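You operate a simulated robot arm through the tools that you are given. There is no shell and no other tool. Be economical: measure what you need, move in short steps, check, and stop when the job is done.

Carry out the task below with a simulated two-armed robot. There is one attempt and no reset: what you move stays moved.

## Task
Pick up the grey plastic tube with one hand, pass it to the other hand and put it on the ledge under the printer arm.

It is judged by the outcome, as a careful person would: the job done as asked, and still so three seconds after it is handed in. It fails if anything else is knocked over, pushed out of place, dropped, spilled or broken.

## Robot
Two 7-joint arms with two-finger parallel grippers on one trunk, on a base that drives. Base frame: it is fixed to the floor where the robot stands at the start and does not move with it; the origin is under the middle of the robot, x ahead of it, y to its left, z up. Lengths are in mm, angles in degrees, forces in N, time in s.
The left shoulder is at the start at [66, 101, 984], the right one opposite. With the tool pointing down near the work surface each hand reaches from about 200 to 540 mm from the robot's upright axis, wherever it stands, measured 20 degrees to its own side. Places, roughly: grey plastic tube [-750, 2000, 750]; ledge under the printer arm (24x31 cm) [-2800, -1160, 1020]. Payload 2.4 kg a hand.
The tool frame of a hand sits at the grasp point between the pads (the TCP): z along the fingers, y along the line on which they close. The tips reach 24 mm beyond it. The gripper opens to 68 mm. The fingers are 17 mm wide and 10 mm thick; the gripper's body (40 by 70 mm) begins 41 mm behind the TCP.
Orientation is that of the tool frame in the base frame, as a unit quaternion [w, x, y, z]. With the fingers straight down and closing along the base's y, the tool's x points along the base's -x, its y along +y and its z along -z.

## Interface
- The arms move only by the tool drive_tool. It takes "left_rows", "right_rows" or both (then of equal length, played together; a hand with none holds still); each is a list of rows, each an object of numbers (a shift or turn left out is 0, a gripper value left out holds the last): "gripper": the gripper command, from -1 (fully open) to 1 (shut), values between in proportion; "x", "y", "z": the shift along the base's x, y, z in mm; "rx", "ry", "rz": the turn, a rotation vector about the base's x, y, z in degrees. In form: [{"gripper": .., "x": .., "y": .., "z": .., "rx": .., "ry": .., "rz": ..}, ...]. A call has 1 to 10 rows; each row shifts and turns the commanded pose from where the row before left it. Each row takes 0.2 s and may step no farther than 50 mm and 8.6 degrees from the row before; otherwise, or with a gripper value out of range, the whole call is refused. A pose out of reach is approached as far as the arm can. The call stops where the force on the tool passes 40 N (or 10 N more than at its start, if that is more) or the arm is blocked; 0.2 s more then pass. Each finger travels about 72 mm/s and halts on what it meets, pressing with about 34 N; the grip force reading is that of the motor and also rises with nothing between the fingers. The clock runs only during rows and for 0.2 s after the last one: add rows that do not move to give the fingers time. The reply holds the time, the measured pose of the TCP, the force on the tool along the base axes, the opening and the grip force, in the units named above and with some noise, with the torque about the TCP (base axes, N m) and any sound that the robot's microphone picked up.
- Cameras (640 x 400 px; columns grow to the right, rows downward): "scene" is now at [155.9, 16.8, 1149.5]; the picture's right is [0.16, -0.99, -0.00], its down [-0.67, -0.11, -0.74] and it looks along [0.73, 0.12, -0.68] (base axes); focal length 233 px, centre (320, 200). "left" rides on the left gripper at [84, -11, -75] in its tool frame; the picture's right is [0.13, 0.99, 0.00], its down [-0.60, 0.08, -0.79] and it looks along [-0.79, 0.10, 0.61] (tool axes); focal length 251 px, centre (320, 200). "right" rides on the right gripper at [84, 11, -75] in its tool frame; the picture's right is [-0.13, 0.99, 0.00], its down [-0.60, -0.08, -0.79] and it looks along [-0.79, -0.10, 0.61] (tool axes); focal length 251 px, centre (320, 200). There is no depth. A picture from a camera that has moved, and an enlarged one, comes with that camera's place and axes in the base frame and with its lens. The place of the scene camera against the robot may be out by one fixed shift of up to 18 mm in any direction.
- camera(camera): a new picture of that camera. No time passes.
- move_column(by): slides the trunk up (or, below 0, down) by that many mm; the arms and the scene camera ride with it, the base frame stays. It gives what a move gives, with no picture.
- steer(legs): drives the robot by 1 to 6 legs, each [ahead, left, turn to the left] in mm, mm and degrees, along the robot's own axes; the way and the turn of a leg run together, so that a leg with both is an arc; at most 1500 mm and 180 degrees a leg. The arms and the cameras ride along, it lands a little off, and it stops where it bumps. It gives what a move gives.
- head_to(pan, tilt): turns the head with the scene camera to pan (to the left, within 86 degrees either way) and tilt (down, from -29 to 69), counted from straight ahead of the robot. It gives what a move gives.
- inspect(camera, box): a new picture of the part [left, top, right, bottom] of that camera's present view, enlarged. No time passes.
- hand_in(): hands the job in; it is judged then, once.

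Go step by step. Nothing tells you exact positions but the pictures and the camera data: compare them with the known pose of the tool, close in by small moves and look again before you grip or let go. The budget is 135 turns and 106 pictures, counting those below and the enlarged ones. Unless the task says otherwise, let go and move clear before handing in, and close with one line.

The tools are called after ">>>" as name(argument=value, ...) on one line, values as JSON. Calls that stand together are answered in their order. drive_tool: Moves the arms, as the interface text tells. Its arguments: {"type":"object","properties":{"left_rows":{"type":"array"},"right_rows":{"type":"array"}},"required":[]} The other tools are called the same way: move_column (by) slides the trunk up or down; steer (legs) drives the base; head_to (pan, tilt) turns the head that bears the scene camera; camera (camera) takes a picture; inspect (camera, box) takes an enlarged picture of a part of a camera's view; hand_in () hands the job in.

At the start:

```text
time_s: 0.0
left_ee_pos: [421.9, 161.8, 893.5]
left_ee_rot: [0.0, 0.0, 1.0, 0.0]
left_force: [-1.6, 1.2, 0.3]
left_wrist_torque: [0.0, 0.03, 0.0]
left_opening: 67.9
left_gripper_force: 0.1
right_ee_pos: [426.2, -151.8, 842.0]
right_ee_rot: [0.0, 0.0, 1.0, 0.0]
right_force: [0.1, -0.4, 0.3]
right_wrist_torque: [-0.01, 0.0, 0.0]
right_opening: 67.9
right_gripper_force: 0.0
trunk travel left (down, up): [-200.0, 650.0]
robot x, y, heading: [2.2, -0.6, -0.3]
head pan, tilt: [9.1, 42.6]
```

scene: 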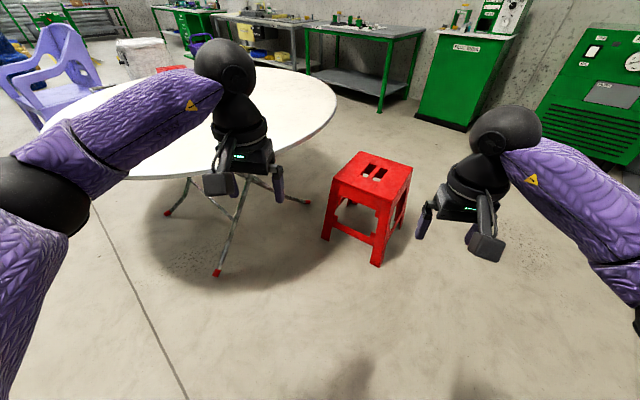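
right: 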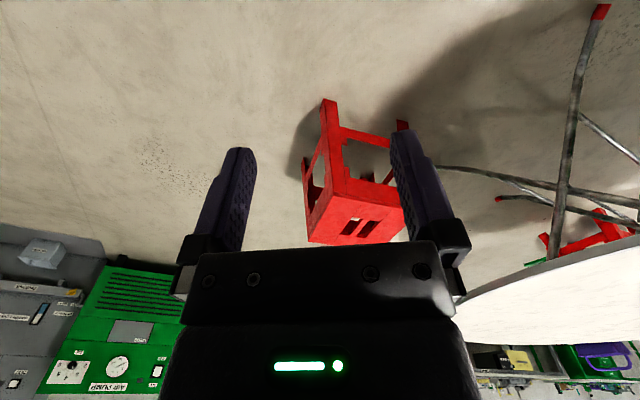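
left: 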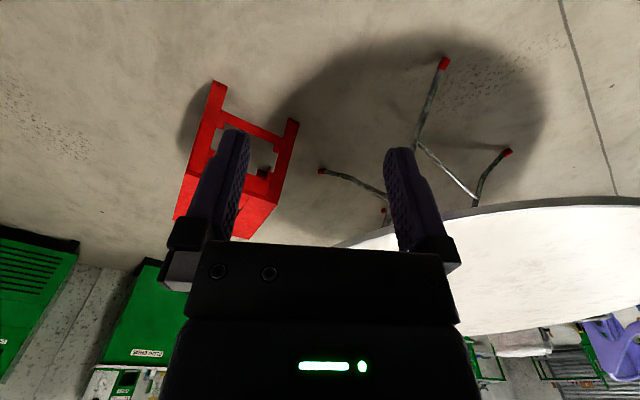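

I see a workshop with a round table and a stool ahead. The tube should be to the left and behind, so I will look there first.

>>> head_to(pan=80, tilt=20)

>>> camera(camera="scene")

```text
time_s: 1.4
left_ee_pos: [421.2, 160.8, 893.7]
left_ee_rot: [0.0, 0.0, 1.0, 0.0]
left_force: [-0.8, 0.1, 0.4]
left_wrist_torque: [-0.02, -0.01, 0.0]
left_opening: 67.8
left_gripper_force: 0.2
right_ee_pos: [426.2, -151.3, 841.1]
right_ee_rot: [0.0, 0.0, 1.0, -0.001]
right_force: [-0.9, 0.5, -0.5]
right_wrist_torque: [0.03, 0.0, -0.01]
right_opening: 67.7
right_gripper_force: 0.1
trunk travel left (down, up): [-200.0, 650.0]
robot x, y, heading: [3.9, 2.1, -0.0]
head pan, tilt: [80.0, 20.0]
```

```text
102 pictures are left
camera scene: at [90.0, 95.3, 1184.8], right [0.98, -0.17, 0.0], down [-0.06, -0.34, -0.94], along [0.16, 0.93, -0.34], focal length 233 px, centre (320, 200)
```

scene: 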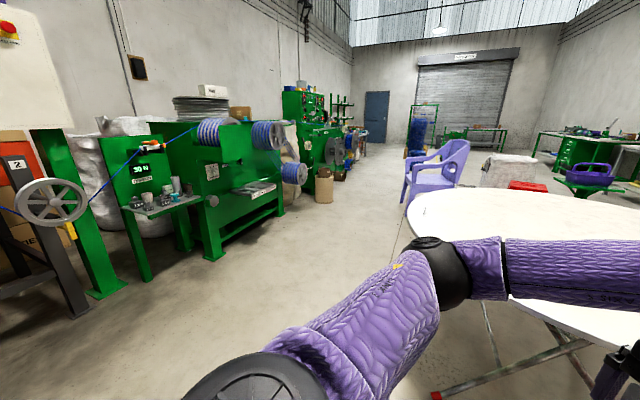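

The shelf on the green post to the left-behind, holding small things, is the likely place for the tube. I turn to face it.

>>> steer(legs=[[0, 0, 110]])

>>> head_to(pan=0, tilt=20)

>>> camera(camera="scene")

```text
time_s: 6.4
left_ee_pos: [-295.9, 341.6, 893.2]
left_ee_rot: [0.0, 0.818, -0.575, 0.0]
left_force: [0.0, 0.1, -0.8]
left_wrist_torque: [-0.01, 0.01, 0.01]
left_opening: 68.1
left_gripper_force: 0.0
right_ee_pos: [-2.5, 451.8, 841.8]
right_ee_rot: [0.0, 0.818, -0.575, -0.001]
right_force: [-0.4, -0.1, -0.3]
right_wrist_torque: [0.01, -0.02, -0.01]
right_opening: 67.8
right_gripper_force: 0.0
trunk travel left (down, up): [-200.0, 650.0]
robot x, y, heading: [0.4, -0.4, 109.7]
head pan, tilt: [80.0, 20.0]
```

```text
time_s: 8.0
left_ee_pos: [-294.9, 342.0, 893.5]
left_ee_rot: [0.0, 0.818, -0.575, 0.0]
left_force: [-0.3, 0.3, -0.5]
left_wrist_torque: [0.0, -0.05, 0.02]
left_opening: 68.1
left_gripper_force: 0.0
right_ee_pos: [-1.8, 451.9, 841.7]
right_ee_rot: [0.0, 0.818, -0.575, 0.0]
right_force: [-0.7, 0.1, 0.5]
right_wrist_torque: [0.02, 0.01, -0.01]
right_opening: 68.2
right_gripper_force: 0.1
trunk travel left (down, up): [-200.0, 650.0]
robot x, y, heading: [0.1, 4.2, 109.8]
head pan, tilt: [0.0, 20.0]
```

```text
101 pictures are left
camera scene: at [-54.9, 159.4, 1184.8], right [0.94, 0.34, 0.0], down [0.12, -0.32, -0.94], along [-0.32, 0.88, -0.34], focal length 233 px, centre (320, 200)
```

scene: 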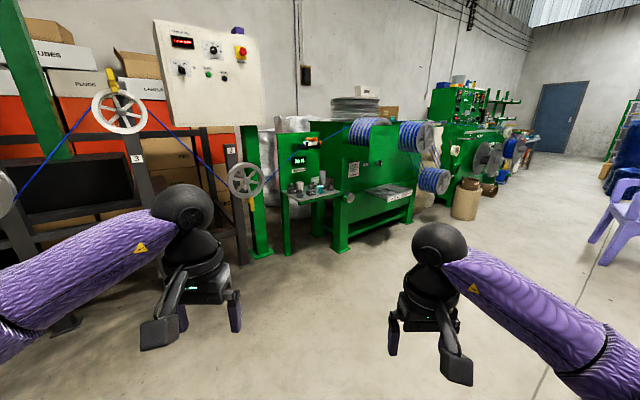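

>>> inspect(camera="scene", box=[260, 130, 440, 250])

```text
3.33 times, centred on (350, 190) of scene
camera zoom: at [-54.9, 159.4, 1184.8], right [0.94, 0.34, 0.0], down [0.12, -0.32, -0.94], along [-0.32, 0.88, -0.34], focal length 776 px, centre (220, 233)
```

zoom: 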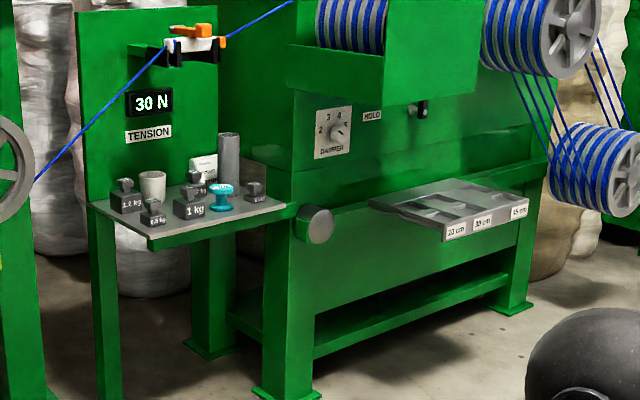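

The grey tube looks to be the upright cylinder on the shelf under the "30 N" plate, beside the weights. The shelf faces about heading 150, so I drive round to face it from a distance.

>>> steer(legs=[[1200, -420, 0], [0, 0, 40]])

>>> head_to(pan=0, tilt=35)

>>> camera(camera="scene")

```text
time_s: 16.2
left_ee_pos: [-466.9, 1349.9, 893.3]
left_ee_rot: [0.0, 0.964, -0.266, 0.0]
left_force: [-0.1, -0.7, -0.3]
left_wrist_torque: [-0.02, 0.0, -0.03]
left_opening: 67.9
left_gripper_force: 0.1
right_ee_pos: [-309.3, 1620.1, 841.8]
right_ee_rot: [0.0, 0.964, -0.266, 0.001]
right_force: [1.2, -0.3, 0.6]
right_wrist_torque: [0.0, 0.0, -0.05]
right_opening: 68.2
right_gripper_force: 0.0
trunk travel left (down, up): [-200.0, 650.0]
robot x, y, heading: [-22.5, 1270.6, 149.2]
head pan, tilt: [0.0, 20.0]
```

```text
time_s: 17.0
left_ee_pos: [-467.1, 1348.9, 892.8]
left_ee_rot: [0.0, 0.964, -0.267, 0.0]
left_force: [0.5, -1.1, 0.7]
left_wrist_torque: [-0.03, -0.01, -0.01]
left_opening: 67.8
left_gripper_force: 0.1
right_ee_pos: [-310.7, 1619.2, 841.8]
right_ee_rot: [0.0, 0.964, -0.266, 0.0]
right_force: [0.4, -0.3, 0.5]
right_wrist_torque: [0.0, 0.0, 0.0]
right_opening: 68.1
right_gripper_force: 0.1
trunk travel left (down, up): [-200.0, 650.0]
robot x, y, heading: [-16.7, 1271.5, 149.1]
head pan, tilt: [0.0, 35.0]
```

```text
99 pictures are left
camera scene: at [-158.4, 1357.4, 1161.0], right [0.51, 0.86, 0.0], down [0.49, -0.29, -0.82], along [-0.7, 0.42, -0.57], focal length 233 px, centre (320, 200)
```

scene: 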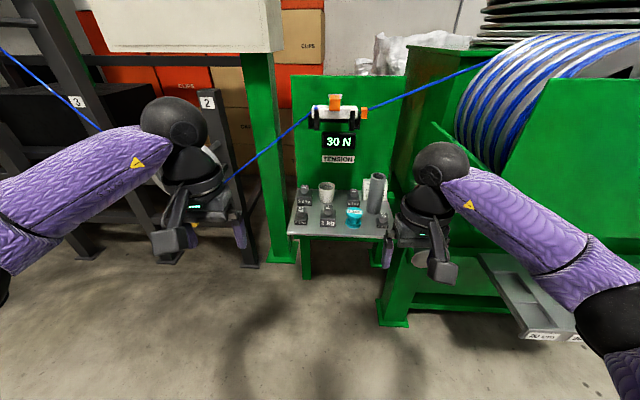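

I am now square to the shelf. I zoom in on it.

>>> inspect(camera="scene", box=[270, 150, 430, 250])

>>> camera(camera="right")

```text
4.00 times, centred on (350, 200) of scene
camera zoom: at [-158.4, 1357.4, 1161.0], right [0.51, 0.86, 0.0], down [0.49, -0.29, -0.82], along [-0.7, 0.42, -0.57], focal length 931 px, centre (200, 200)
```

zoom: 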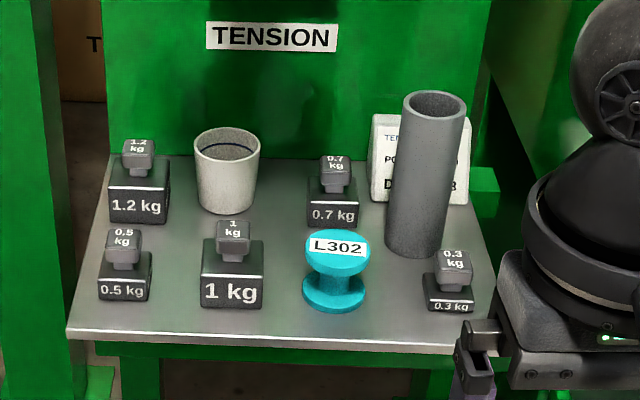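

```text
97 pictures are left
camera right: at [-241.4, 1567.5, 916.3], right [-0.62, -0.78, 0.0], down [-0.48, 0.38, 0.79], along [-0.62, 0.49, -0.61], focal length 251 px, centre (320, 200)
```

right: 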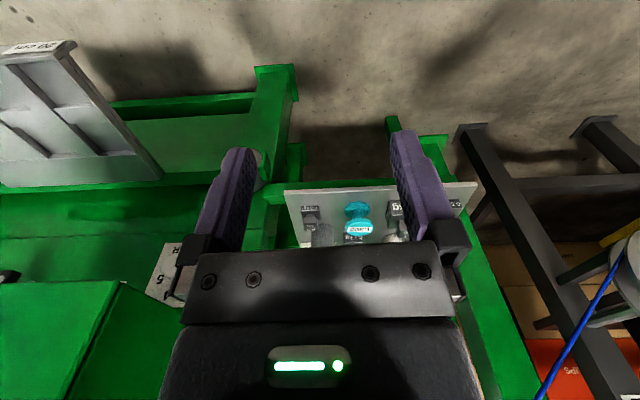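

The tube is upright, about 56 mm across and 140 mm tall, near (-667, 1904) with its base near z 630. The machine and its tray lie on my right, so I look there before closing in, and also down at my own base.

>>> head_to(pan=-45, tilt=35)

>>> camera(camera="scene")

>>> head_to(pan=0, tilt=69)

>>> camera(camera="scene")

```text
time_s: 18.1
left_ee_pos: [-467.1, 1348.9, 893.5]
left_ee_rot: [0.0, 0.964, -0.267, 0.001]
left_force: [-0.4, 0.2, -0.7]
left_wrist_torque: [-0.01, 0.03, 0.02]
left_opening: 68.2
left_gripper_force: 0.1
right_ee_pos: [-309.5, 1619.6, 841.9]
right_ee_rot: [0.0, 0.964, -0.266, -0.001]
right_force: [0.4, 0.4, -0.1]
right_wrist_torque: [-0.02, -0.01, 0.02]
right_opening: 68.0
right_gripper_force: 0.0
trunk travel left (down, up): [-200.0, 650.0]
robot x, y, heading: [-21.5, 1270.4, 149.4]
head pan, tilt: [-45.0, 35.0]
```

```text
96 pictures are left
camera scene: at [-104.3, 1397.5, 1161.0], right [0.97, 0.24, 0.0], down [0.14, -0.56, -0.82], along [-0.2, 0.79, -0.57], focal length 233 px, centre (320, 200)
```

scene: 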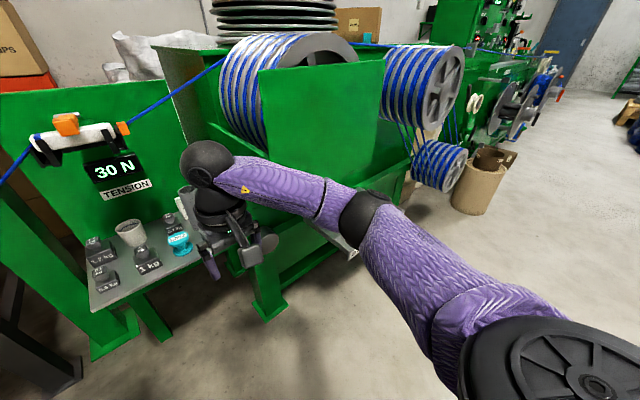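

```text
time_s: 19.2
left_ee_pos: [-466.0, 1349.4, 894.0]
left_ee_rot: [0.0, 0.964, -0.265, -0.001]
left_force: [-0.3, 0.0, -0.6]
left_wrist_torque: [0.01, 0.05, -0.01]
left_opening: 68.0
left_gripper_force: 0.0
right_ee_pos: [-309.9, 1619.6, 841.0]
right_ee_rot: [0.0, 0.964, -0.266, -0.001]
right_force: [0.0, -0.1, 0.5]
right_wrist_torque: [-0.02, -0.02, 0.01]
right_opening: 67.9
right_gripper_force: 0.1
trunk travel left (down, up): [-200.0, 650.0]
robot x, y, heading: [-20.4, 1272.0, 148.8]
head pan, tilt: [0.0, 68.8]
```

```text
95 pictures are left
camera scene: at [-130.8, 1340.9, 1117.3], right [0.51, 0.86, 0.0], down [0.8, -0.48, -0.36], along [-0.31, 0.19, -0.93], focal length 233 px, centre (320, 200)
```

scene: 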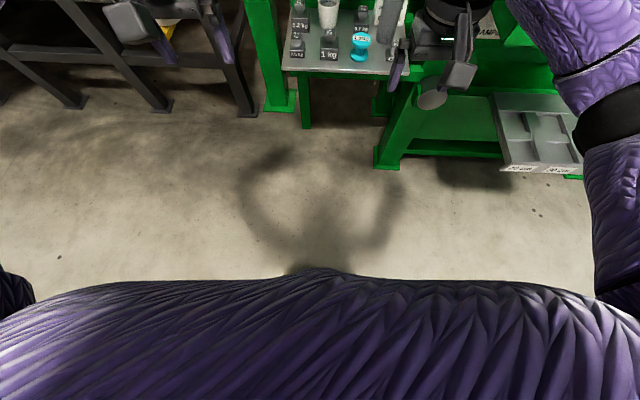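

The shelf edge is about 715 mm ahead of me, the machine stands right of the tube, and a tray sticks out on the right. I close in partway, slightly turned right so the right forearm stays clear of the machine, and look again.

>>> steer(legs=[[306, 89, 0], [0, 0, -14]])

>>> head_to(pan=-20, tilt=45)

>>> camera(camera="scene")

>>> camera(camera="right")

```text
time_s: 20.8
left_ee_pos: [-633.5, 1401.0, 898.0]
left_ee_rot: [-0.005, 0.957, -0.289, -0.004]
left_force: [-0.5, 0.9, -0.5]
left_wrist_torque: [-0.03, -0.01, -0.04]
left_opening: 68.0
left_gripper_force: 0.3
right_ee_pos: [-462.4, 1665.5, 842.7]
right_ee_rot: [-0.004, 0.957, -0.288, 0.002]
right_force: [0.1, -0.3, 0.0]
right_wrist_torque: [0.0, -0.06, 0.0]
right_opening: 68.2
right_gripper_force: 0.1
trunk travel left (down, up): [-200.0, 650.0]
robot x, y, heading: [-196.0, 1314.4, 146.5]
head pan, tilt: [0.0, 68.8]
stopped in leg 1: the robot was blocked; the commanded pose is now the measured one
```

```text
time_s: 21.7
left_ee_pos: [-632.9, 1402.2, 897.8]
left_ee_rot: [-0.005, 0.958, -0.288, -0.005]
left_force: [0.4, 0.6, -0.9]
left_wrist_torque: [0.02, 0.04, -0.01]
left_opening: 67.9
left_gripper_force: 0.1
right_ee_pos: [-463.2, 1666.7, 843.0]
right_ee_rot: [-0.004, 0.957, -0.29, 0.002]
right_force: [-0.3, -0.7, -1.0]
right_wrist_torque: [0.0, 0.02, -0.01]
right_opening: 68.1
right_gripper_force: 0.1
trunk travel left (down, up): [-200.0, 650.0]
robot x, y, heading: [-196.5, 1315.8, 146.4]
head pan, tilt: [-20.0, 45.0]
```

```text
94 pictures are left
camera scene: at [-299.2, 1409.1, 1148.2], right [0.8, 0.6, 0.0], down [0.42, -0.56, -0.72], along [-0.42, 0.58, -0.7], focal length 233 px, centre (320, 200)
```

scene: 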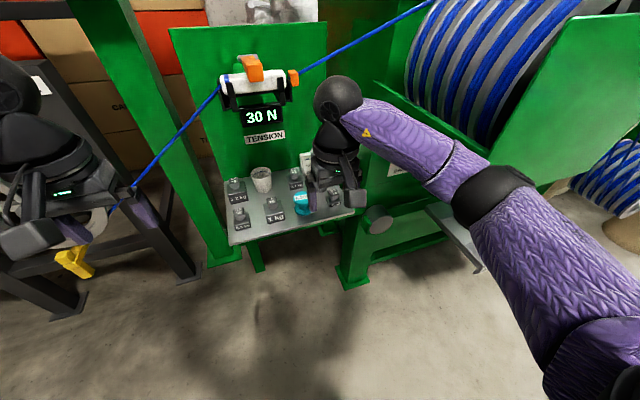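

```text
93 pictures are left
camera right: at [-397.8, 1610.3, 917.9], right [-0.66, -0.75, -0.01], down [-0.46, 0.4, 0.79], along [-0.59, 0.52, -0.61], focal length 251 px, centre (320, 200)
```

right: 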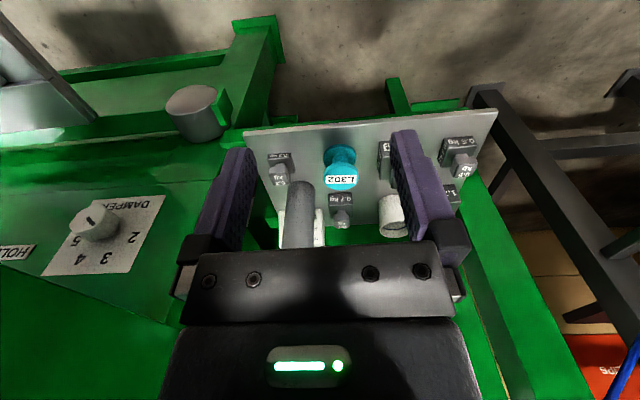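

The drive was blocked early. The left hand appears to be close to the pulley wheel on the left, so I look there before moving.

>>> head_to(pan=35, tilt=40)

>>> camera(camera="scene")

>>> camera(camera="left")

```text
time_s: 22.9
left_ee_pos: [-634.7, 1403.0, 897.0]
left_ee_rot: [-0.006, 0.957, -0.29, -0.004]
left_force: [0.3, 0.5, 0.0]
left_wrist_torque: [-0.02, -0.03, -0.02]
left_opening: 68.2
left_gripper_force: 0.0
right_ee_pos: [-462.6, 1667.5, 842.0]
right_ee_rot: [-0.003, 0.956, -0.292, 0.003]
right_force: [0.6, 0.6, -0.2]
right_wrist_torque: [0.02, 0.0, -0.04]
right_opening: 68.0
right_gripper_force: 0.0
trunk travel left (down, up): [-200.0, 650.0]
robot x, y, heading: [-197.7, 1314.1, 146.4]
head pan, tilt: [35.0, 40.0]
```

```text
92 pictures are left
camera scene: at [-337.7, 1341.8, 1154.6], right [-0.02, 1.0, 0.01], down [0.64, 0.02, -0.77], along [-0.77, -0.01, -0.64], focal length 233 px, centre (320, 200)
```

scene: 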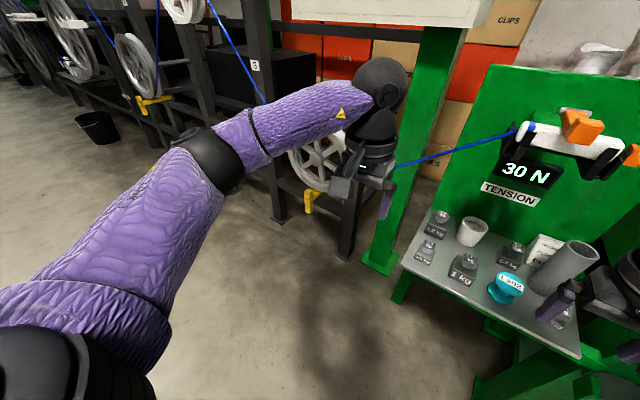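

```text
91 pictures are left
camera left: at [-559.3, 1366.1, 970.7], right [-0.44, -0.9, -0.01], down [-0.54, 0.26, 0.8], along [-0.71, 0.36, -0.6], focal length 251 px, centre (320, 200)
```

left: 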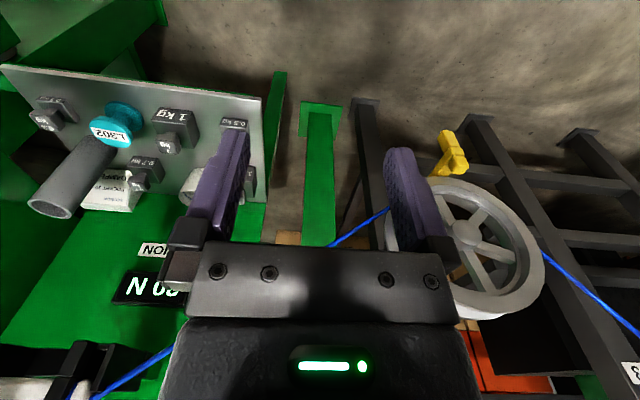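

Neither hand reads a force, but the robot seems slightly tilted and turned. I look down on both sides for the contact.

>>> head_to(pan=-60, tilt=50)

>>> camera(camera="scene")

>>> head_to(pan=40, tilt=15)

>>> camera(camera="scene")

```text
time_s: 24.6
left_ee_pos: [-634.8, 1404.2, 895.8]
left_ee_rot: [-0.005, 0.957, -0.29, -0.003]
left_force: [0.2, -1.3, 0.3]
left_wrist_torque: [0.07, 0.05, 0.0]
left_opening: 68.1
left_gripper_force: 0.0
right_ee_pos: [-463.0, 1666.7, 842.1]
right_ee_rot: [-0.005, 0.956, -0.292, 0.004]
right_force: [0.3, 0.7, -0.2]
right_wrist_torque: [-0.01, -0.02, 0.0]
right_opening: 67.9
right_gripper_force: 0.1
trunk travel left (down, up): [-200.0, 650.0]
robot x, y, heading: [-195.0, 1315.0, 146.3]
head pan, tilt: [-60.0, 50.0]
```

```text
90 pictures are left
camera scene: at [-248.8, 1420.7, 1141.1], right [1.0, -0.07, 0.0], down [-0.05, -0.76, -0.65], along [0.04, 0.65, -0.76], focal length 233 px, centre (320, 200)
```

scene: 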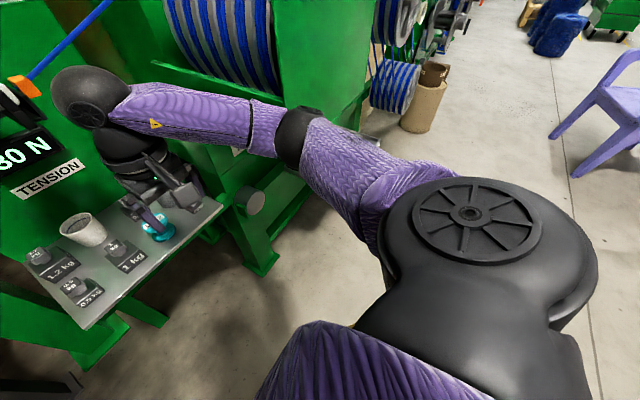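

```text
time_s: 26.4
left_ee_pos: [-635.9, 1404.9, 895.9]
left_ee_rot: [-0.005, 0.956, -0.292, -0.003]
left_force: [0.2, 1.0, -0.7]
left_wrist_torque: [-0.02, 0.0, 0.01]
left_opening: 68.0
left_gripper_force: 0.0
right_ee_pos: [-463.1, 1667.1, 841.6]
right_ee_rot: [-0.004, 0.956, -0.293, 0.005]
right_force: [0.1, -0.3, 0.0]
right_wrist_torque: [-0.04, -0.03, 0.01]
right_opening: 68.0
right_gripper_force: 0.0
trunk travel left (down, up): [-200.0, 650.0]
robot x, y, heading: [-192.6, 1313.8, 146.3]
head pan, tilt: [40.0, 15.0]
```

```text
89 pictures are left
camera scene: at [-347.0, 1333.2, 1193.5], right [-0.11, 0.99, 0.01], down [0.26, 0.04, -0.97], along [-0.96, -0.1, -0.26], focal length 233 px, centre (320, 200)
```

scene: 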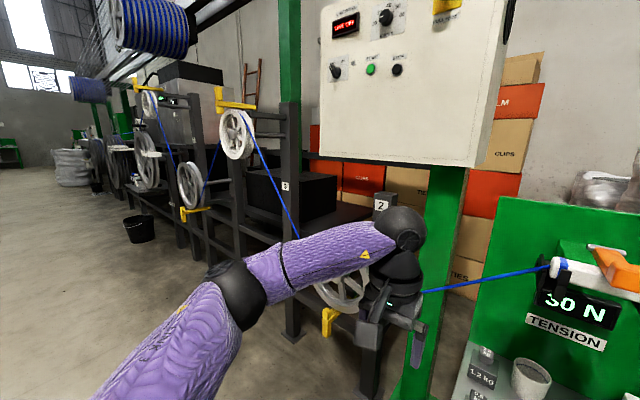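

I take the cause to be the right elbow meeting the guard plate of the machine. I back off straight, then tuck the left hand, and will come in from further left with the right hand pitched 45 degrees forward.

>>> steer(legs=[[-150, 0, 0]])

>>> head_to(pan=-20, tilt=30)

>>> camera(camera="scene")

```text
time_s: 27.7
left_ee_pos: [-516.7, 1330.4, 892.7]
left_ee_rot: [0.0, 0.959, -0.284, 0.0]
left_force: [0.2, 0.3, 0.5]
left_wrist_torque: [0.02, -0.01, 0.0]
left_opening: 67.9
left_gripper_force: 0.1
right_ee_pos: [-346.5, 1594.5, 836.6]
right_ee_rot: [0.001, 0.958, -0.286, 0.007]
right_force: [0.7, 0.3, 0.5]
right_wrist_torque: [0.05, 0.01, -0.03]
right_opening: 68.0
right_gripper_force: 0.1
trunk travel left (down, up): [-200.0, 650.0]
robot x, y, heading: [-75.3, 1232.7, 147.0]
head pan, tilt: [40.0, 15.0]
```

```text
time_s: 29.0
left_ee_pos: [-515.6, 1330.4, 893.7]
left_ee_rot: [0.0, 0.959, -0.285, 0.001]
left_force: [0.3, 0.7, -0.6]
left_wrist_torque: [0.0, -0.02, 0.01]
left_opening: 68.0
left_gripper_force: 0.0
right_ee_pos: [-347.5, 1594.6, 836.3]
right_ee_rot: [0.001, 0.958, -0.288, 0.008]
right_force: [0.6, -0.8, 0.1]
right_wrist_torque: [0.0, -0.02, -0.02]
right_opening: 67.9
right_gripper_force: 0.1
trunk travel left (down, up): [-200.0, 650.0]
robot x, y, heading: [-74.1, 1235.3, 147.0]
head pan, tilt: [-20.0, 30.0]
```

```text
88 pictures are left
camera scene: at [-189.0, 1350.4, 1168.8], right [0.8, 0.6, 0.0], down [0.3, -0.4, -0.87], along [-0.52, 0.69, -0.5], focal length 233 px, centre (320, 200)
```

scene: 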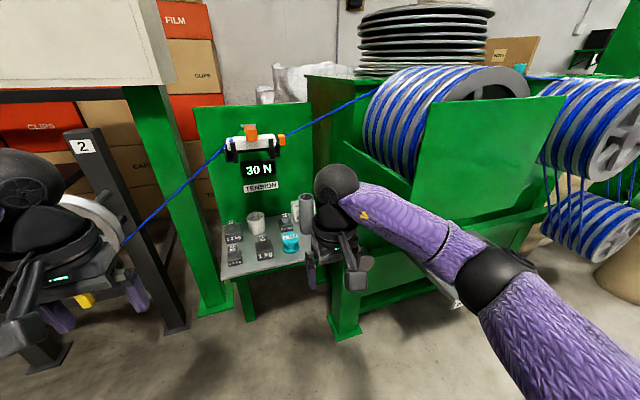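

The robot is level again and nothing was disturbed. I tuck the left hand back.

>>> drive_tool(left_rows=[{"x": 38, "y": -24}, {"x": 38, "y": -24}, {"x": 38, "y": -24}, {"x": 38, "y": -24}, {}])

>>> steer(legs=[[0, 245, 0], [0, 0, -28], [280, 143, 0]])

>>> head_to(pan=-10, tilt=42)

>>> camera(camera="scene")

```text
time_s: 30.2
left_ee_pos: [-364.7, 1235.2, 892.5]
left_ee_rot: [-0.001, 0.959, -0.285, -0.001]
left_force: [0.4, 0.9, 0.1]
left_wrist_torque: [0.0, -0.01, -0.01]
left_opening: 68.1
left_gripper_force: 0.1
left hand out of reach, approached as far as the arm can: row 4
right_ee_pos: [-346.4, 1595.4, 837.2]
right_ee_rot: [0.001, 0.958, -0.287, 0.007]
right_force: [0.0, 0.4, 0.0]
right_wrist_torque: [-0.02, 0.0, 0.02]
right_opening: 67.8
right_gripper_force: 0.0
trunk travel left (down, up): [-200.0, 650.0]
robot x, y, heading: [-76.3, 1234.4, 147.1]
head pan, tilt: [-20.0, 30.0]
```

```text
time_s: 35.1
left_ee_pos: [-727.2, 1333.5, 893.3]
left_ee_rot: [0.0, 0.862, -0.507, 0.0]
left_force: [-0.4, 1.1, -0.5]
left_wrist_torque: [-0.01, 0.0, -0.02]
left_opening: 68.1
left_gripper_force: 0.1
right_ee_pos: [-543.3, 1642.9, 836.6]
right_ee_rot: [0.003, 0.861, -0.508, 0.007]
right_force: [-0.1, -0.8, 0.0]
right_wrist_torque: [-0.03, 0.01, 0.01]
right_opening: 68.3
right_gripper_force: 0.1
trunk travel left (down, up): [-200.0, 650.0]
robot x, y, heading: [-472.7, 1196.8, 119.3]
head pan, tilt: [-20.0, 30.0]
```

```text
time_s: 35.9
left_ee_pos: [-727.6, 1334.2, 892.2]
left_ee_rot: [0.0, 0.862, -0.507, 0.0]
left_force: [0.5, 0.3, 1.0]
left_wrist_torque: [0.02, -0.02, -0.03]
left_opening: 67.8
left_gripper_force: 0.1
right_ee_pos: [-544.4, 1640.5, 837.2]
right_ee_rot: [0.005, 0.861, -0.509, 0.006]
right_force: [-0.6, 0.3, -0.3]
right_wrist_torque: [0.01, -0.01, 0.03]
right_opening: 67.9
right_gripper_force: 0.1
trunk travel left (down, up): [-200.0, 650.0]
robot x, y, heading: [-470.2, 1196.4, 119.3]
head pan, tilt: [-10.0, 42.0]
```

```text
87 pictures are left
camera scene: at [-532.9, 1343.7, 1150.5], right [0.94, 0.33, 0.0], down [0.22, -0.63, -0.74], along [-0.24, 0.7, -0.67], focal length 233 px, centre (320, 200)
```

scene: 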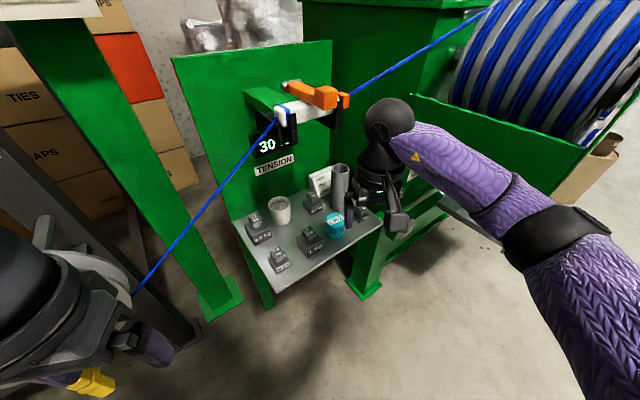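

Well placed now. I pitch the right hand 45° forward and draw the left hand inward, then take a close look at the tube.

>>> drive_tool(right_rows=[{"rx": 6.54, "ry": 3.67}, {"rx": 6.54, "ry": 3.67}, {"rx": 6.54, "ry": 3.67}, {"rx": 6.54, "ry": 3.67}, {"rx": 6.54, "ry": 3.67}, {"rx": 6.54, "ry": 3.67}, {}], left_rows=[{"x": 17, "y": 10}, {"x": 17, "y": 10}, {"x": 17, "y": 10}, {"x": 17, "y": 10}, {}, {}, {}])

>>> inspect(camera="scene", box=[230, 140, 430, 265])

>>> camera(camera="right")

```text
time_s: 37.5
left_ee_pos: [-660.6, 1374.6, 891.7]
left_ee_rot: [0.0, 0.862, -0.507, 0.001]
left_force: [0.1, -0.1, 0.0]
left_wrist_torque: [-0.01, 0.03, -0.02]
left_opening: 68.0
left_gripper_force: 0.0
right_ee_pos: [-542.8, 1641.9, 836.4]
right_ee_rot: [-0.19, 0.798, -0.471, -0.325]
right_force: [0.1, -0.3, 0.3]
right_wrist_torque: [0.05, 0.04, -0.03]
right_opening: 68.0
right_gripper_force: 0.1
trunk travel left (down, up): [-200.0, 650.0]
robot x, y, heading: [-472.3, 1196.1, 119.3]
head pan, tilt: [-10.0, 42.0]
```

```text
3.20 times, centred on (330, 202) of scene
camera zoom: at [-532.8, 1343.7, 1150.5], right [0.94, 0.33, 0.0], down [0.22, -0.63, -0.74], along [-0.24, 0.7, -0.67], focal length 745 px, centre (288, 192)
```

zoom: 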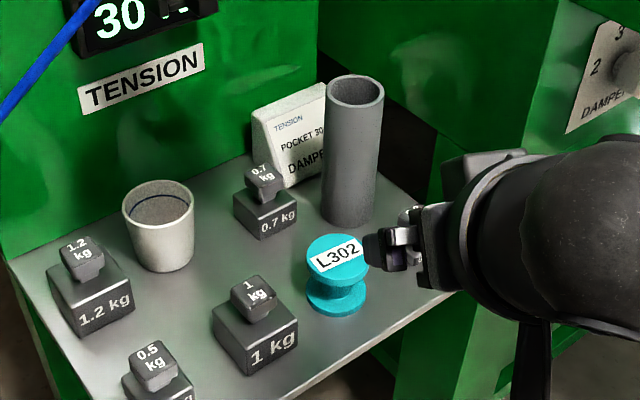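

```text
85 pictures are left
camera right: at [-497.2, 1538.4, 831.0], right [-0.91, -0.4, 0.09], down [0.13, -0.07, 0.99], along [-0.39, 0.91, 0.11], focal length 251 px, centre (320, 200)
```

right: 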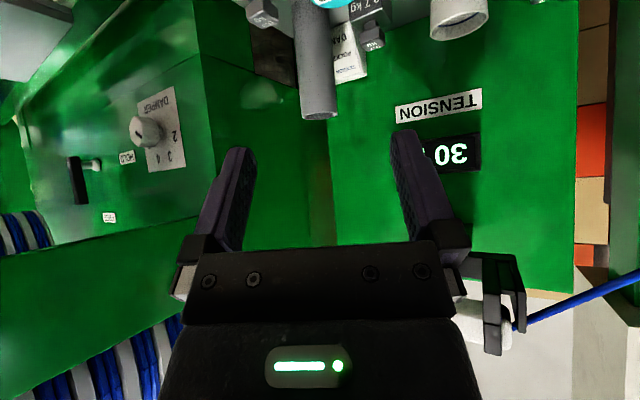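

The tube axis is about 250 mm ahead of the right TCP and 15 mm to its right. I drive 110 mm closer and lower the hand a little, then recheck.

>>> steer(legs=[[110, 0, 0]])

>>> drive_tool(right_rows=[{"x": 6, "y": 4, "z": -20}, {"x": 6, "y": 4, "z": -20}, {}])

>>> camera(camera="right")

>>> camera(camera="scene")

```text
time_s: 38.7
left_ee_pos: [-714.5, 1471.3, 891.9]
left_ee_rot: [0.001, 0.861, -0.508, 0.0]
left_force: [0.6, 0.3, 0.1]
left_wrist_torque: [-0.01, 0.04, 0.03]
left_opening: 67.9
left_gripper_force: 0.1
right_ee_pos: [-597.8, 1739.5, 835.9]
right_ee_rot: [-0.19, 0.797, -0.472, -0.325]
right_force: [0.0, -0.9, -0.2]
right_wrist_torque: [-0.02, -0.01, -0.02]
right_opening: 68.1
right_gripper_force: 0.0
trunk travel left (down, up): [-200.0, 650.0]
robot x, y, heading: [-524.8, 1297.2, 119.1]
head pan, tilt: [-10.0, 42.0]
```

```text
time_s: 39.5
left_ee_pos: [-714.0, 1471.6, 891.8]
left_ee_rot: [0.001, 0.862, -0.507, 0.001]
left_force: [0.0, 0.6, 0.0]
left_wrist_torque: [0.01, 0.01, 0.04]
left_opening: 68.3
left_gripper_force: 0.1
right_ee_pos: [-584.5, 1746.5, 795.2]
right_ee_rot: [-0.189, 0.797, -0.472, -0.325]
right_force: [0.3, 0.9, 0.6]
right_wrist_torque: [0.0, -0.01, 0.01]
right_opening: 67.8
right_gripper_force: 0.1
trunk travel left (down, up): [-200.0, 650.0]
robot x, y, heading: [-524.9, 1297.1, 119.1]
head pan, tilt: [-10.0, 42.0]
```

```text
84 pictures are left
camera right: at [-538.8, 1643.3, 790.1], right [-0.91, -0.4, 0.09], down [0.13, -0.07, 0.99], along [-0.39, 0.91, 0.11], focal length 251 px, centre (320, 200)
```

right: 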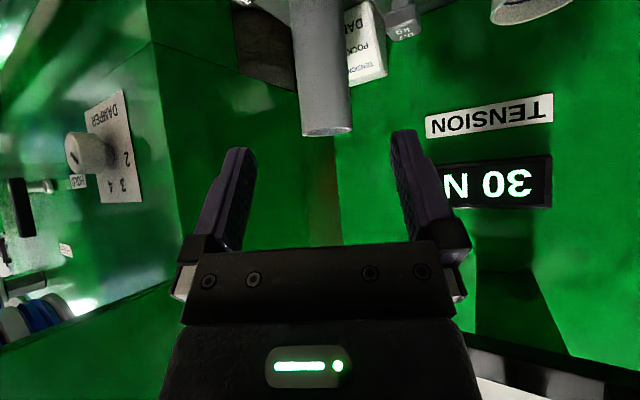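

```text
83 pictures are left
camera scene: at [-586.5, 1440.8, 1150.5], right [0.95, 0.33, 0.0], down [0.22, -0.63, -0.74], along [-0.24, 0.7, -0.67], focal length 233 px, centre (320, 200)
```

scene: 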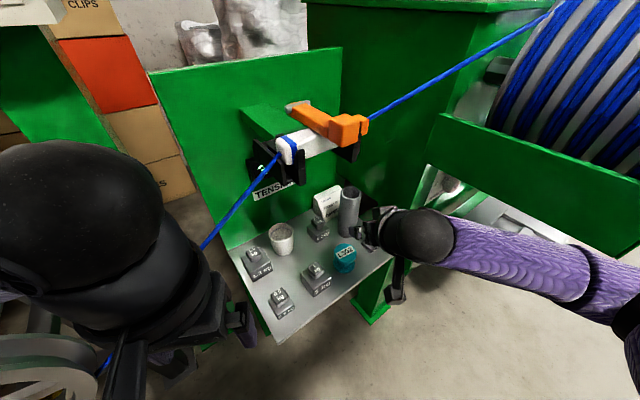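

The hand is laterally aligned with the tube. The distance is uncertain (95–145 mm), so I advance 40 mm and look again.

>>> drive_tool(right_rows=[{"x": -9.7, "y": 17.5, "z": -12}, {"x": -9.7, "y": 17.5, "z": -13}, {}])

>>> camera(camera="right")

>>> inspect(camera="scene", box=[290, 150, 450, 250])

```text
time_s: 40.3
left_ee_pos: [-714.4, 1470.5, 891.8]
left_ee_rot: [0.001, 0.862, -0.507, 0.002]
left_force: [-1.1, 0.2, -0.1]
left_wrist_torque: [-0.01, -0.03, 0.04]
left_opening: 68.0
left_gripper_force: 0.1
right_ee_pos: [-604.1, 1782.7, 772.1]
right_ee_rot: [-0.191, 0.797, -0.472, -0.325]
right_force: [0.0, -0.8, -0.1]
right_wrist_torque: [0.0, 0.01, -0.01]
right_opening: 68.0
right_gripper_force: 0.1
trunk travel left (down, up): [-200.0, 650.0]
robot x, y, heading: [-528.2, 1294.7, 118.9]
head pan, tilt: [-10.0, 42.0]
```

```text
82 pictures are left
camera right: at [-558.5, 1679.0, 766.8], right [-0.91, -0.4, 0.09], down [0.13, -0.07, 0.99], along [-0.39, 0.91, 0.11], focal length 251 px, centre (320, 200)
```

right: 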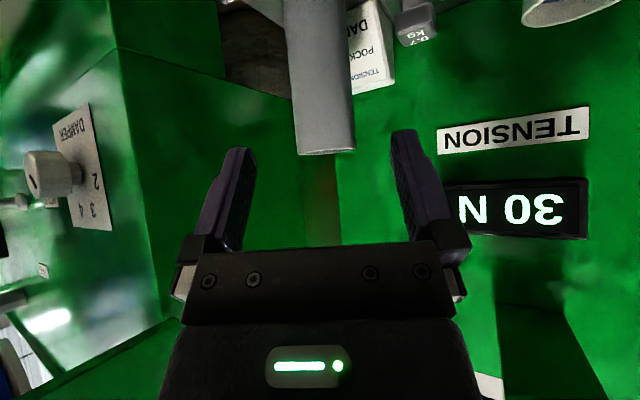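

```text
4.00 times, centred on (370, 200) of scene
camera zoom: at [-586.6, 1440.9, 1150.5], right [0.95, 0.33, 0.0], down [0.22, -0.63, -0.74], along [-0.24, 0.7, -0.67], focal length 931 px, centre (120, 200)
```

zoom: 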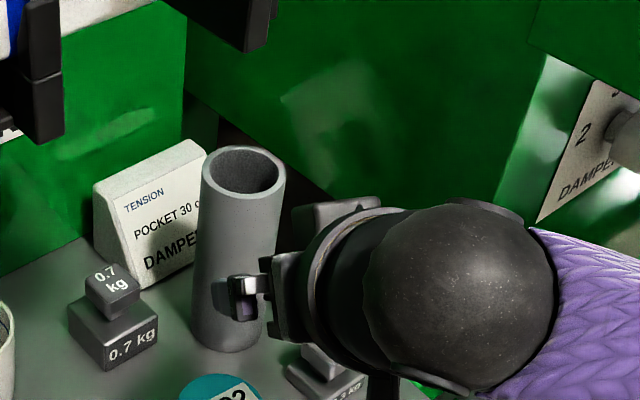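

The tube's axis is near (-641, 1853), its rim near z 751 and its diameter about 45 mm. I lower to z 728 and advance most of the way, then check.

>>> drive_tool(right_rows=[{"z": -22}, {"z": -22}, {"x": -9.7, "y": 17.5}, {"x": -9.7, "y": 17.5}, {}])

>>> camera(camera="right")

>>> inspect(camera="scene", box=[290, 150, 450, 250])

```text
time_s: 41.5
left_ee_pos: [-714.7, 1471.9, 891.8]
left_ee_rot: [0.0, 0.862, -0.507, 0.0]
left_force: [-0.7, -0.8, 0.3]
left_wrist_torque: [0.02, 0.0, 0.0]
left_opening: 68.1
left_gripper_force: 0.0
right_ee_pos: [-624.0, 1818.4, 725.3]
right_ee_rot: [-0.189, 0.798, -0.471, -0.326]
right_force: [-0.2, -0.4, 0.5]
right_wrist_torque: [0.03, -0.02, 0.0]
right_opening: 67.9
right_gripper_force: 0.1
trunk travel left (down, up): [-200.0, 650.0]
robot x, y, heading: [-527.7, 1294.3, 119.0]
head pan, tilt: [-10.0, 42.0]
```

```text
80 pictures are left
camera right: at [-577.7, 1714.6, 720.9], right [-0.91, -0.4, 0.09], down [0.13, -0.07, 0.99], along [-0.39, 0.91, 0.11], focal length 251 px, centre (320, 200)
```

right: 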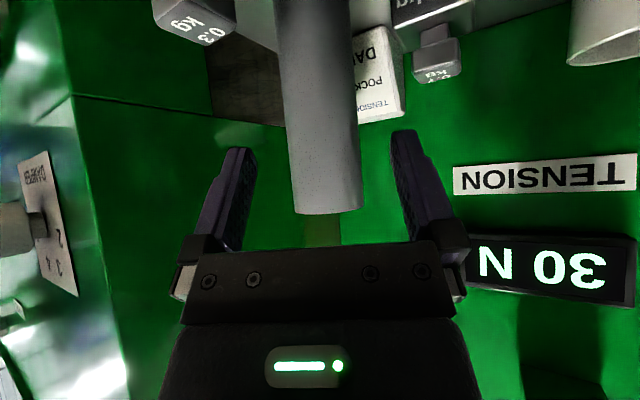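

```text
4.00 times, centred on (370, 200) of scene
camera zoom: at [-586.6, 1440.8, 1150.4], right [0.95, 0.33, 0.0], down [0.22, -0.63, -0.74], along [-0.24, 0.7, -0.67], focal length 931 px, centre (120, 200)
```

zoom: 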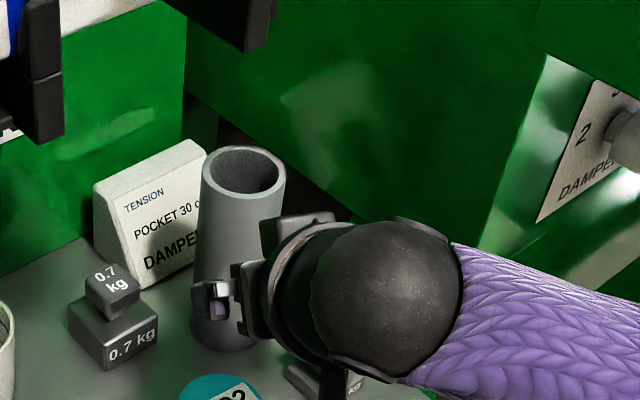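

The rim is near z 748 and the axis near (-657, 1885), so some 74 mm remain. I advance 45 mm and check again.

>>> drive_tool(right_rows=[{"x": -10, "y": 20}, {"x": -9, "y": 21}, {}])

>>> camera(camera="right")

>>> inspect(camera="scene", box=[290, 150, 450, 250])

```text
time_s: 42.3
left_ee_pos: [-713.3, 1471.2, 892.0]
left_ee_rot: [0.0, 0.861, -0.508, 0.001]
left_force: [-0.4, 0.4, -0.4]
left_wrist_torque: [0.0, 0.02, -0.02]
left_opening: 68.2
left_gripper_force: 0.1
right_ee_pos: [-643.1, 1857.5, 725.9]
right_ee_rot: [-0.19, 0.797, -0.472, -0.325]
right_force: [0.3, -0.3, -0.4]
right_wrist_torque: [-0.03, 0.03, -0.03]
right_opening: 67.9
right_gripper_force: 0.0
trunk travel left (down, up): [-200.0, 650.0]
robot x, y, heading: [-525.8, 1293.2, 119.0]
head pan, tilt: [-10.0, 42.0]
```

```text
78 pictures are left
camera right: at [-597.7, 1753.2, 721.4], right [-0.91, -0.4, 0.09], down [0.13, -0.07, 0.99], along [-0.39, 0.91, 0.11], focal length 251 px, centre (320, 200)
```

right: 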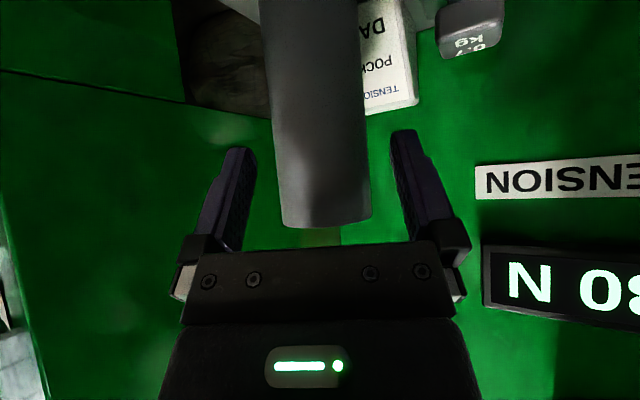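

```text
4.00 times, centred on (370, 200) of scene
camera zoom: at [-586.6, 1440.9, 1150.4], right [0.95, 0.33, 0.0], down [0.22, -0.63, -0.74], along [-0.24, 0.7, -0.67], focal length 931 px, centre (120, 200)
```

zoom: 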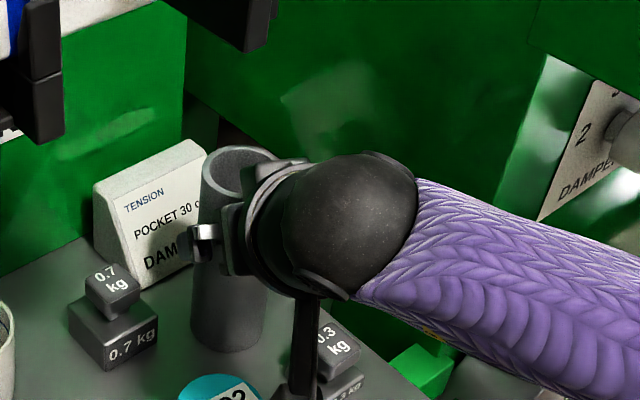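

The tube is centred between the fingers and about 20 mm remain. I advance 18 mm and close the grip.

>>> drive_tool(right_rows=[{"x": -8.5, "y": 15.7, "z": 2}, {}, {"gripper": -0.3}, {"gripper": 0.2}, {"gripper": 1}, {"gripper": 1}, {"gripper": 1}, {"gripper": 1}])

>>> camera(camera="right")

>>> inspect(camera="scene", box=[290, 150, 450, 250])

```text
time_s: 44.1
left_ee_pos: [-715.2, 1471.7, 892.2]
left_ee_rot: [0.001, 0.861, -0.508, 0.001]
left_force: [-0.4, 0.6, -0.9]
left_wrist_torque: [-0.01, 0.04, 0.01]
left_opening: 67.7
left_gripper_force: 0.1
right_ee_pos: [-651.3, 1872.8, 728.6]
right_ee_rot: [-0.189, 0.798, -0.471, -0.325]
right_force: [0.8, 0.5, 0.3]
right_wrist_torque: [0.01, -0.06, 0.0]
right_opening: 51.4
right_gripper_force: 34.2
trunk travel left (down, up): [-200.0, 650.0]
robot x, y, heading: [-528.7, 1295.0, 119.0]
head pan, tilt: [-10.0, 42.0]
```

```text
76 pictures are left
camera right: at [-604.8, 1769.0, 723.2], right [-0.91, -0.4, 0.09], down [0.13, -0.07, 0.99], along [-0.39, 0.92, 0.11], focal length 251 px, centre (320, 200)
```

right: 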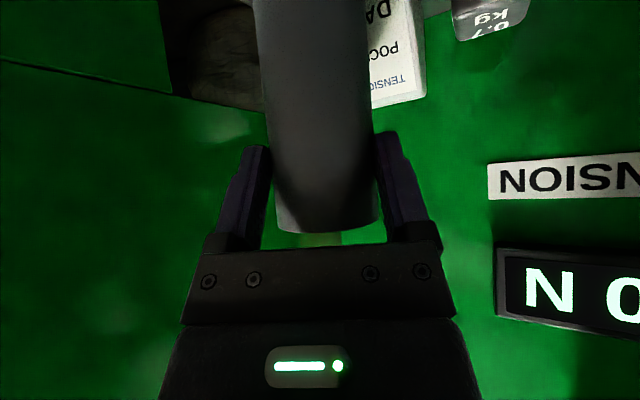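

```text
4.00 times, centred on (370, 200) of scene
camera zoom: at [-586.6, 1440.9, 1150.4], right [0.95, 0.33, 0.0], down [0.22, -0.63, -0.74], along [-0.24, 0.7, -0.67], focal length 931 px, centre (120, 200)
```

zoom: 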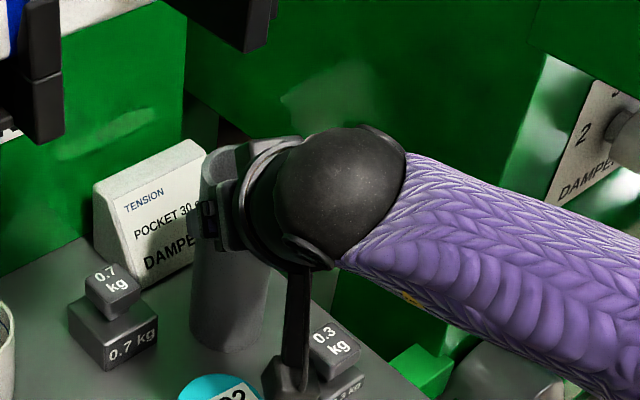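

The fingers hold the tube at 51 mm with 34 N. I lift straight up.

>>> drive_tool(right_rows=[{"z": 15}, {"z": 25}, {"z": 30}, {"z": 30}, {"z": 20}, {}])

>>> camera(camera="scene")

```text
time_s: 45.5
left_ee_pos: [-711.6, 1473.2, 891.3]
left_ee_rot: [0.002, 0.861, -0.508, 0.001]
left_force: [0.6, 0.5, 0.2]
left_wrist_torque: [-0.02, 0.02, 0.02]
left_opening: 68.0
left_gripper_force: 0.0
right_ee_pos: [-648.3, 1873.8, 847.5]
right_ee_rot: [-0.19, 0.797, -0.474, -0.324]
right_force: [-0.1, 0.0, -1.1]
right_wrist_torque: [-0.01, -0.02, -0.01]
right_opening: 51.0
right_gripper_force: 33.8
trunk travel left (down, up): [-200.0, 650.0]
robot x, y, heading: [-528.6, 1294.7, 118.9]
head pan, tilt: [-10.0, 42.0]
```

```text
74 pictures are left
camera scene: at [-584.3, 1442.2, 1150.1], right [0.95, 0.32, 0.0], down [0.22, -0.63, -0.74], along [-0.24, 0.7, -0.67], focal length 233 px, centre (320, 200)
```

scene: 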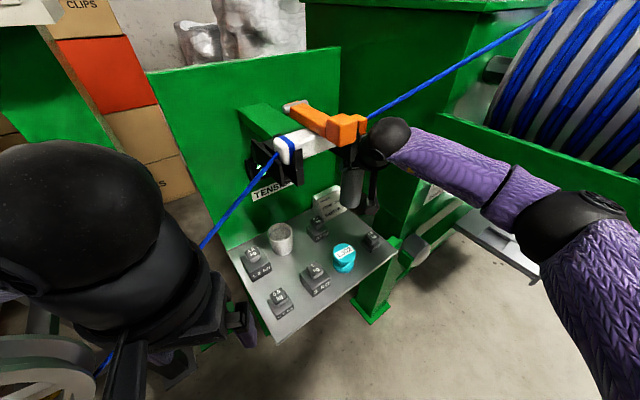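

The tube is lifted and clear of all the weights. I back the robot straight away from the shelf.

>>> steer(legs=[[-450, 0, 0]])

>>> head_to(pan=-5, tilt=35)

>>> camera(camera="scene")

>>> camera(camera="right")

```text
time_s: 48.2
left_ee_pos: [-496.5, 1079.4, 890.8]
left_ee_rot: [0.0, 0.862, -0.506, 0.001]
left_force: [1.0, -0.4, -0.5]
left_wrist_torque: [-0.02, -0.02, 0.02]
left_opening: 68.1
left_gripper_force: 0.0
right_ee_pos: [-434.7, 1480.7, 848.4]
right_ee_rot: [-0.189, 0.798, -0.471, -0.324]
right_force: [-0.5, -0.6, -0.4]
right_wrist_torque: [-0.03, 0.0, -0.03]
right_opening: 50.9
right_gripper_force: 34.3
trunk travel left (down, up): [-200.0, 650.0]
robot x, y, heading: [-305.4, 903.1, 118.9]
head pan, tilt: [-10.0, 42.0]
```

```text
time_s: 48.9
left_ee_pos: [-496.6, 1078.3, 891.3]
left_ee_rot: [0.0, 0.862, -0.508, 0.001]
left_force: [0.4, -0.1, 0.3]
left_wrist_torque: [-0.02, 0.07, -0.03]
left_opening: 67.9
left_gripper_force: 0.0
right_ee_pos: [-434.6, 1481.6, 849.6]
right_ee_rot: [-0.189, 0.798, -0.471, -0.324]
right_force: [0.9, -0.3, -0.1]
right_wrist_torque: [0.04, -0.02, -0.02]
right_opening: 50.7
right_gripper_force: 34.2
trunk travel left (down, up): [-200.0, 650.0]
robot x, y, heading: [-306.1, 903.5, 119.2]
head pan, tilt: [-5.0, 35.0]
```

```text
73 pictures are left
camera scene: at [-377.7, 1050.7, 1160.9], right [0.91, 0.41, 0.0], down [0.23, -0.52, -0.82], along [-0.33, 0.75, -0.57], focal length 233 px, centre (320, 200)
```

scene: 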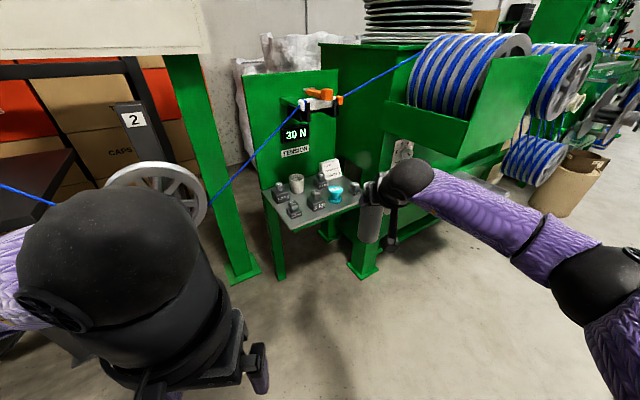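

```text
72 pictures are left
camera right: at [-388.9, 1376.8, 843.4], right [-0.91, -0.4, 0.09], down [0.13, -0.07, 0.99], along [-0.39, 0.91, 0.11], focal length 251 px, centre (320, 200)
```

right: 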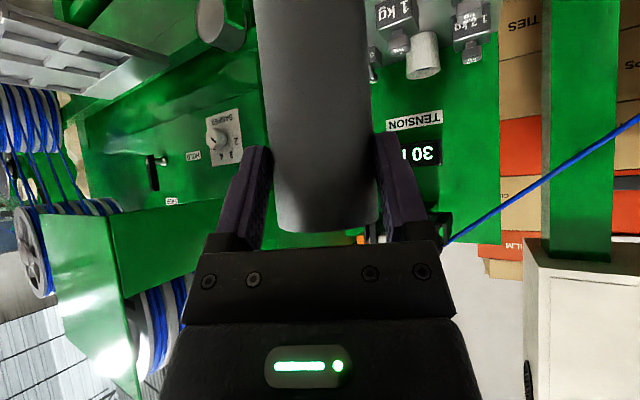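

The tube hangs upright in the right hand. Before handing over I look at the destination, so I turn left towards it.

>>> steer(legs=[[-150, 0, 0], [0, 0, 100]])

>>> head_to(pan=0, tilt=12)

>>> camera(camera="scene")

```text
time_s: 54.5
left_ee_pos: [-371.3, 550.6, 892.0]
left_ee_rot: [0.0, 0.939, 0.343, 0.001]
left_force: [-0.2, 0.4, -0.8]
left_wrist_torque: [-0.02, 0.0, 0.0]
left_opening: 68.2
left_gripper_force: 0.2
right_ee_pos: [-776.9, 535.8, 848.4]
right_ee_rot: [0.13, 0.871, 0.317, -0.353]
right_force: [0.0, -0.7, -0.9]
right_wrist_torque: [0.03, -0.01, 0.0]
right_opening: 50.4
right_gripper_force: 33.8
trunk travel left (down, up): [-200.0, 650.0]
robot x, y, heading: [-234.8, 769.5, -140.0]
head pan, tilt: [-5.0, 35.0]
```

```text
time_s: 55.4
left_ee_pos: [-371.0, 551.4, 892.3]
left_ee_rot: [-0.001, 0.939, 0.343, 0.001]
left_force: [-0.2, 1.0, -0.9]
left_wrist_torque: [-0.02, 0.0, 0.03]
left_opening: 68.0
left_gripper_force: 0.0
right_ee_pos: [-775.8, 535.7, 848.9]
right_ee_rot: [0.13, 0.871, 0.316, -0.353]
right_force: [-0.7, 0.0, -1.2]
right_wrist_torque: [0.0, -0.02, -0.02]
right_opening: 50.3
right_gripper_force: 34.2
trunk travel left (down, up): [-200.0, 650.0]
robot x, y, heading: [-238.1, 770.9, -139.5]
head pan, tilt: [0.0, 12.0]
```

```text
71 pictures are left
camera scene: at [-359.4, 667.5, 1197.7], right [-0.64, 0.76, 0.0], down [0.16, 0.13, -0.98], along [-0.75, -0.63, -0.21], focal length 233 px, centre (320, 200)
```

scene: 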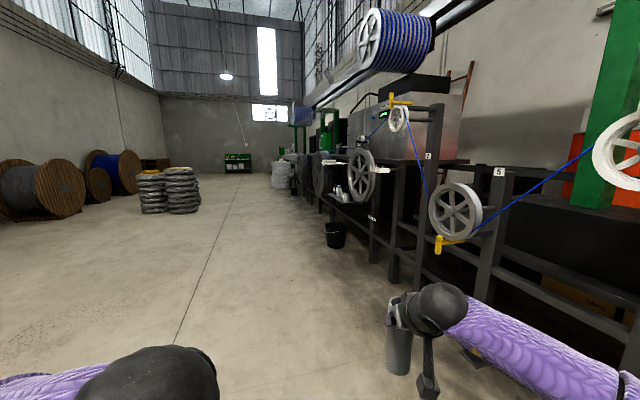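

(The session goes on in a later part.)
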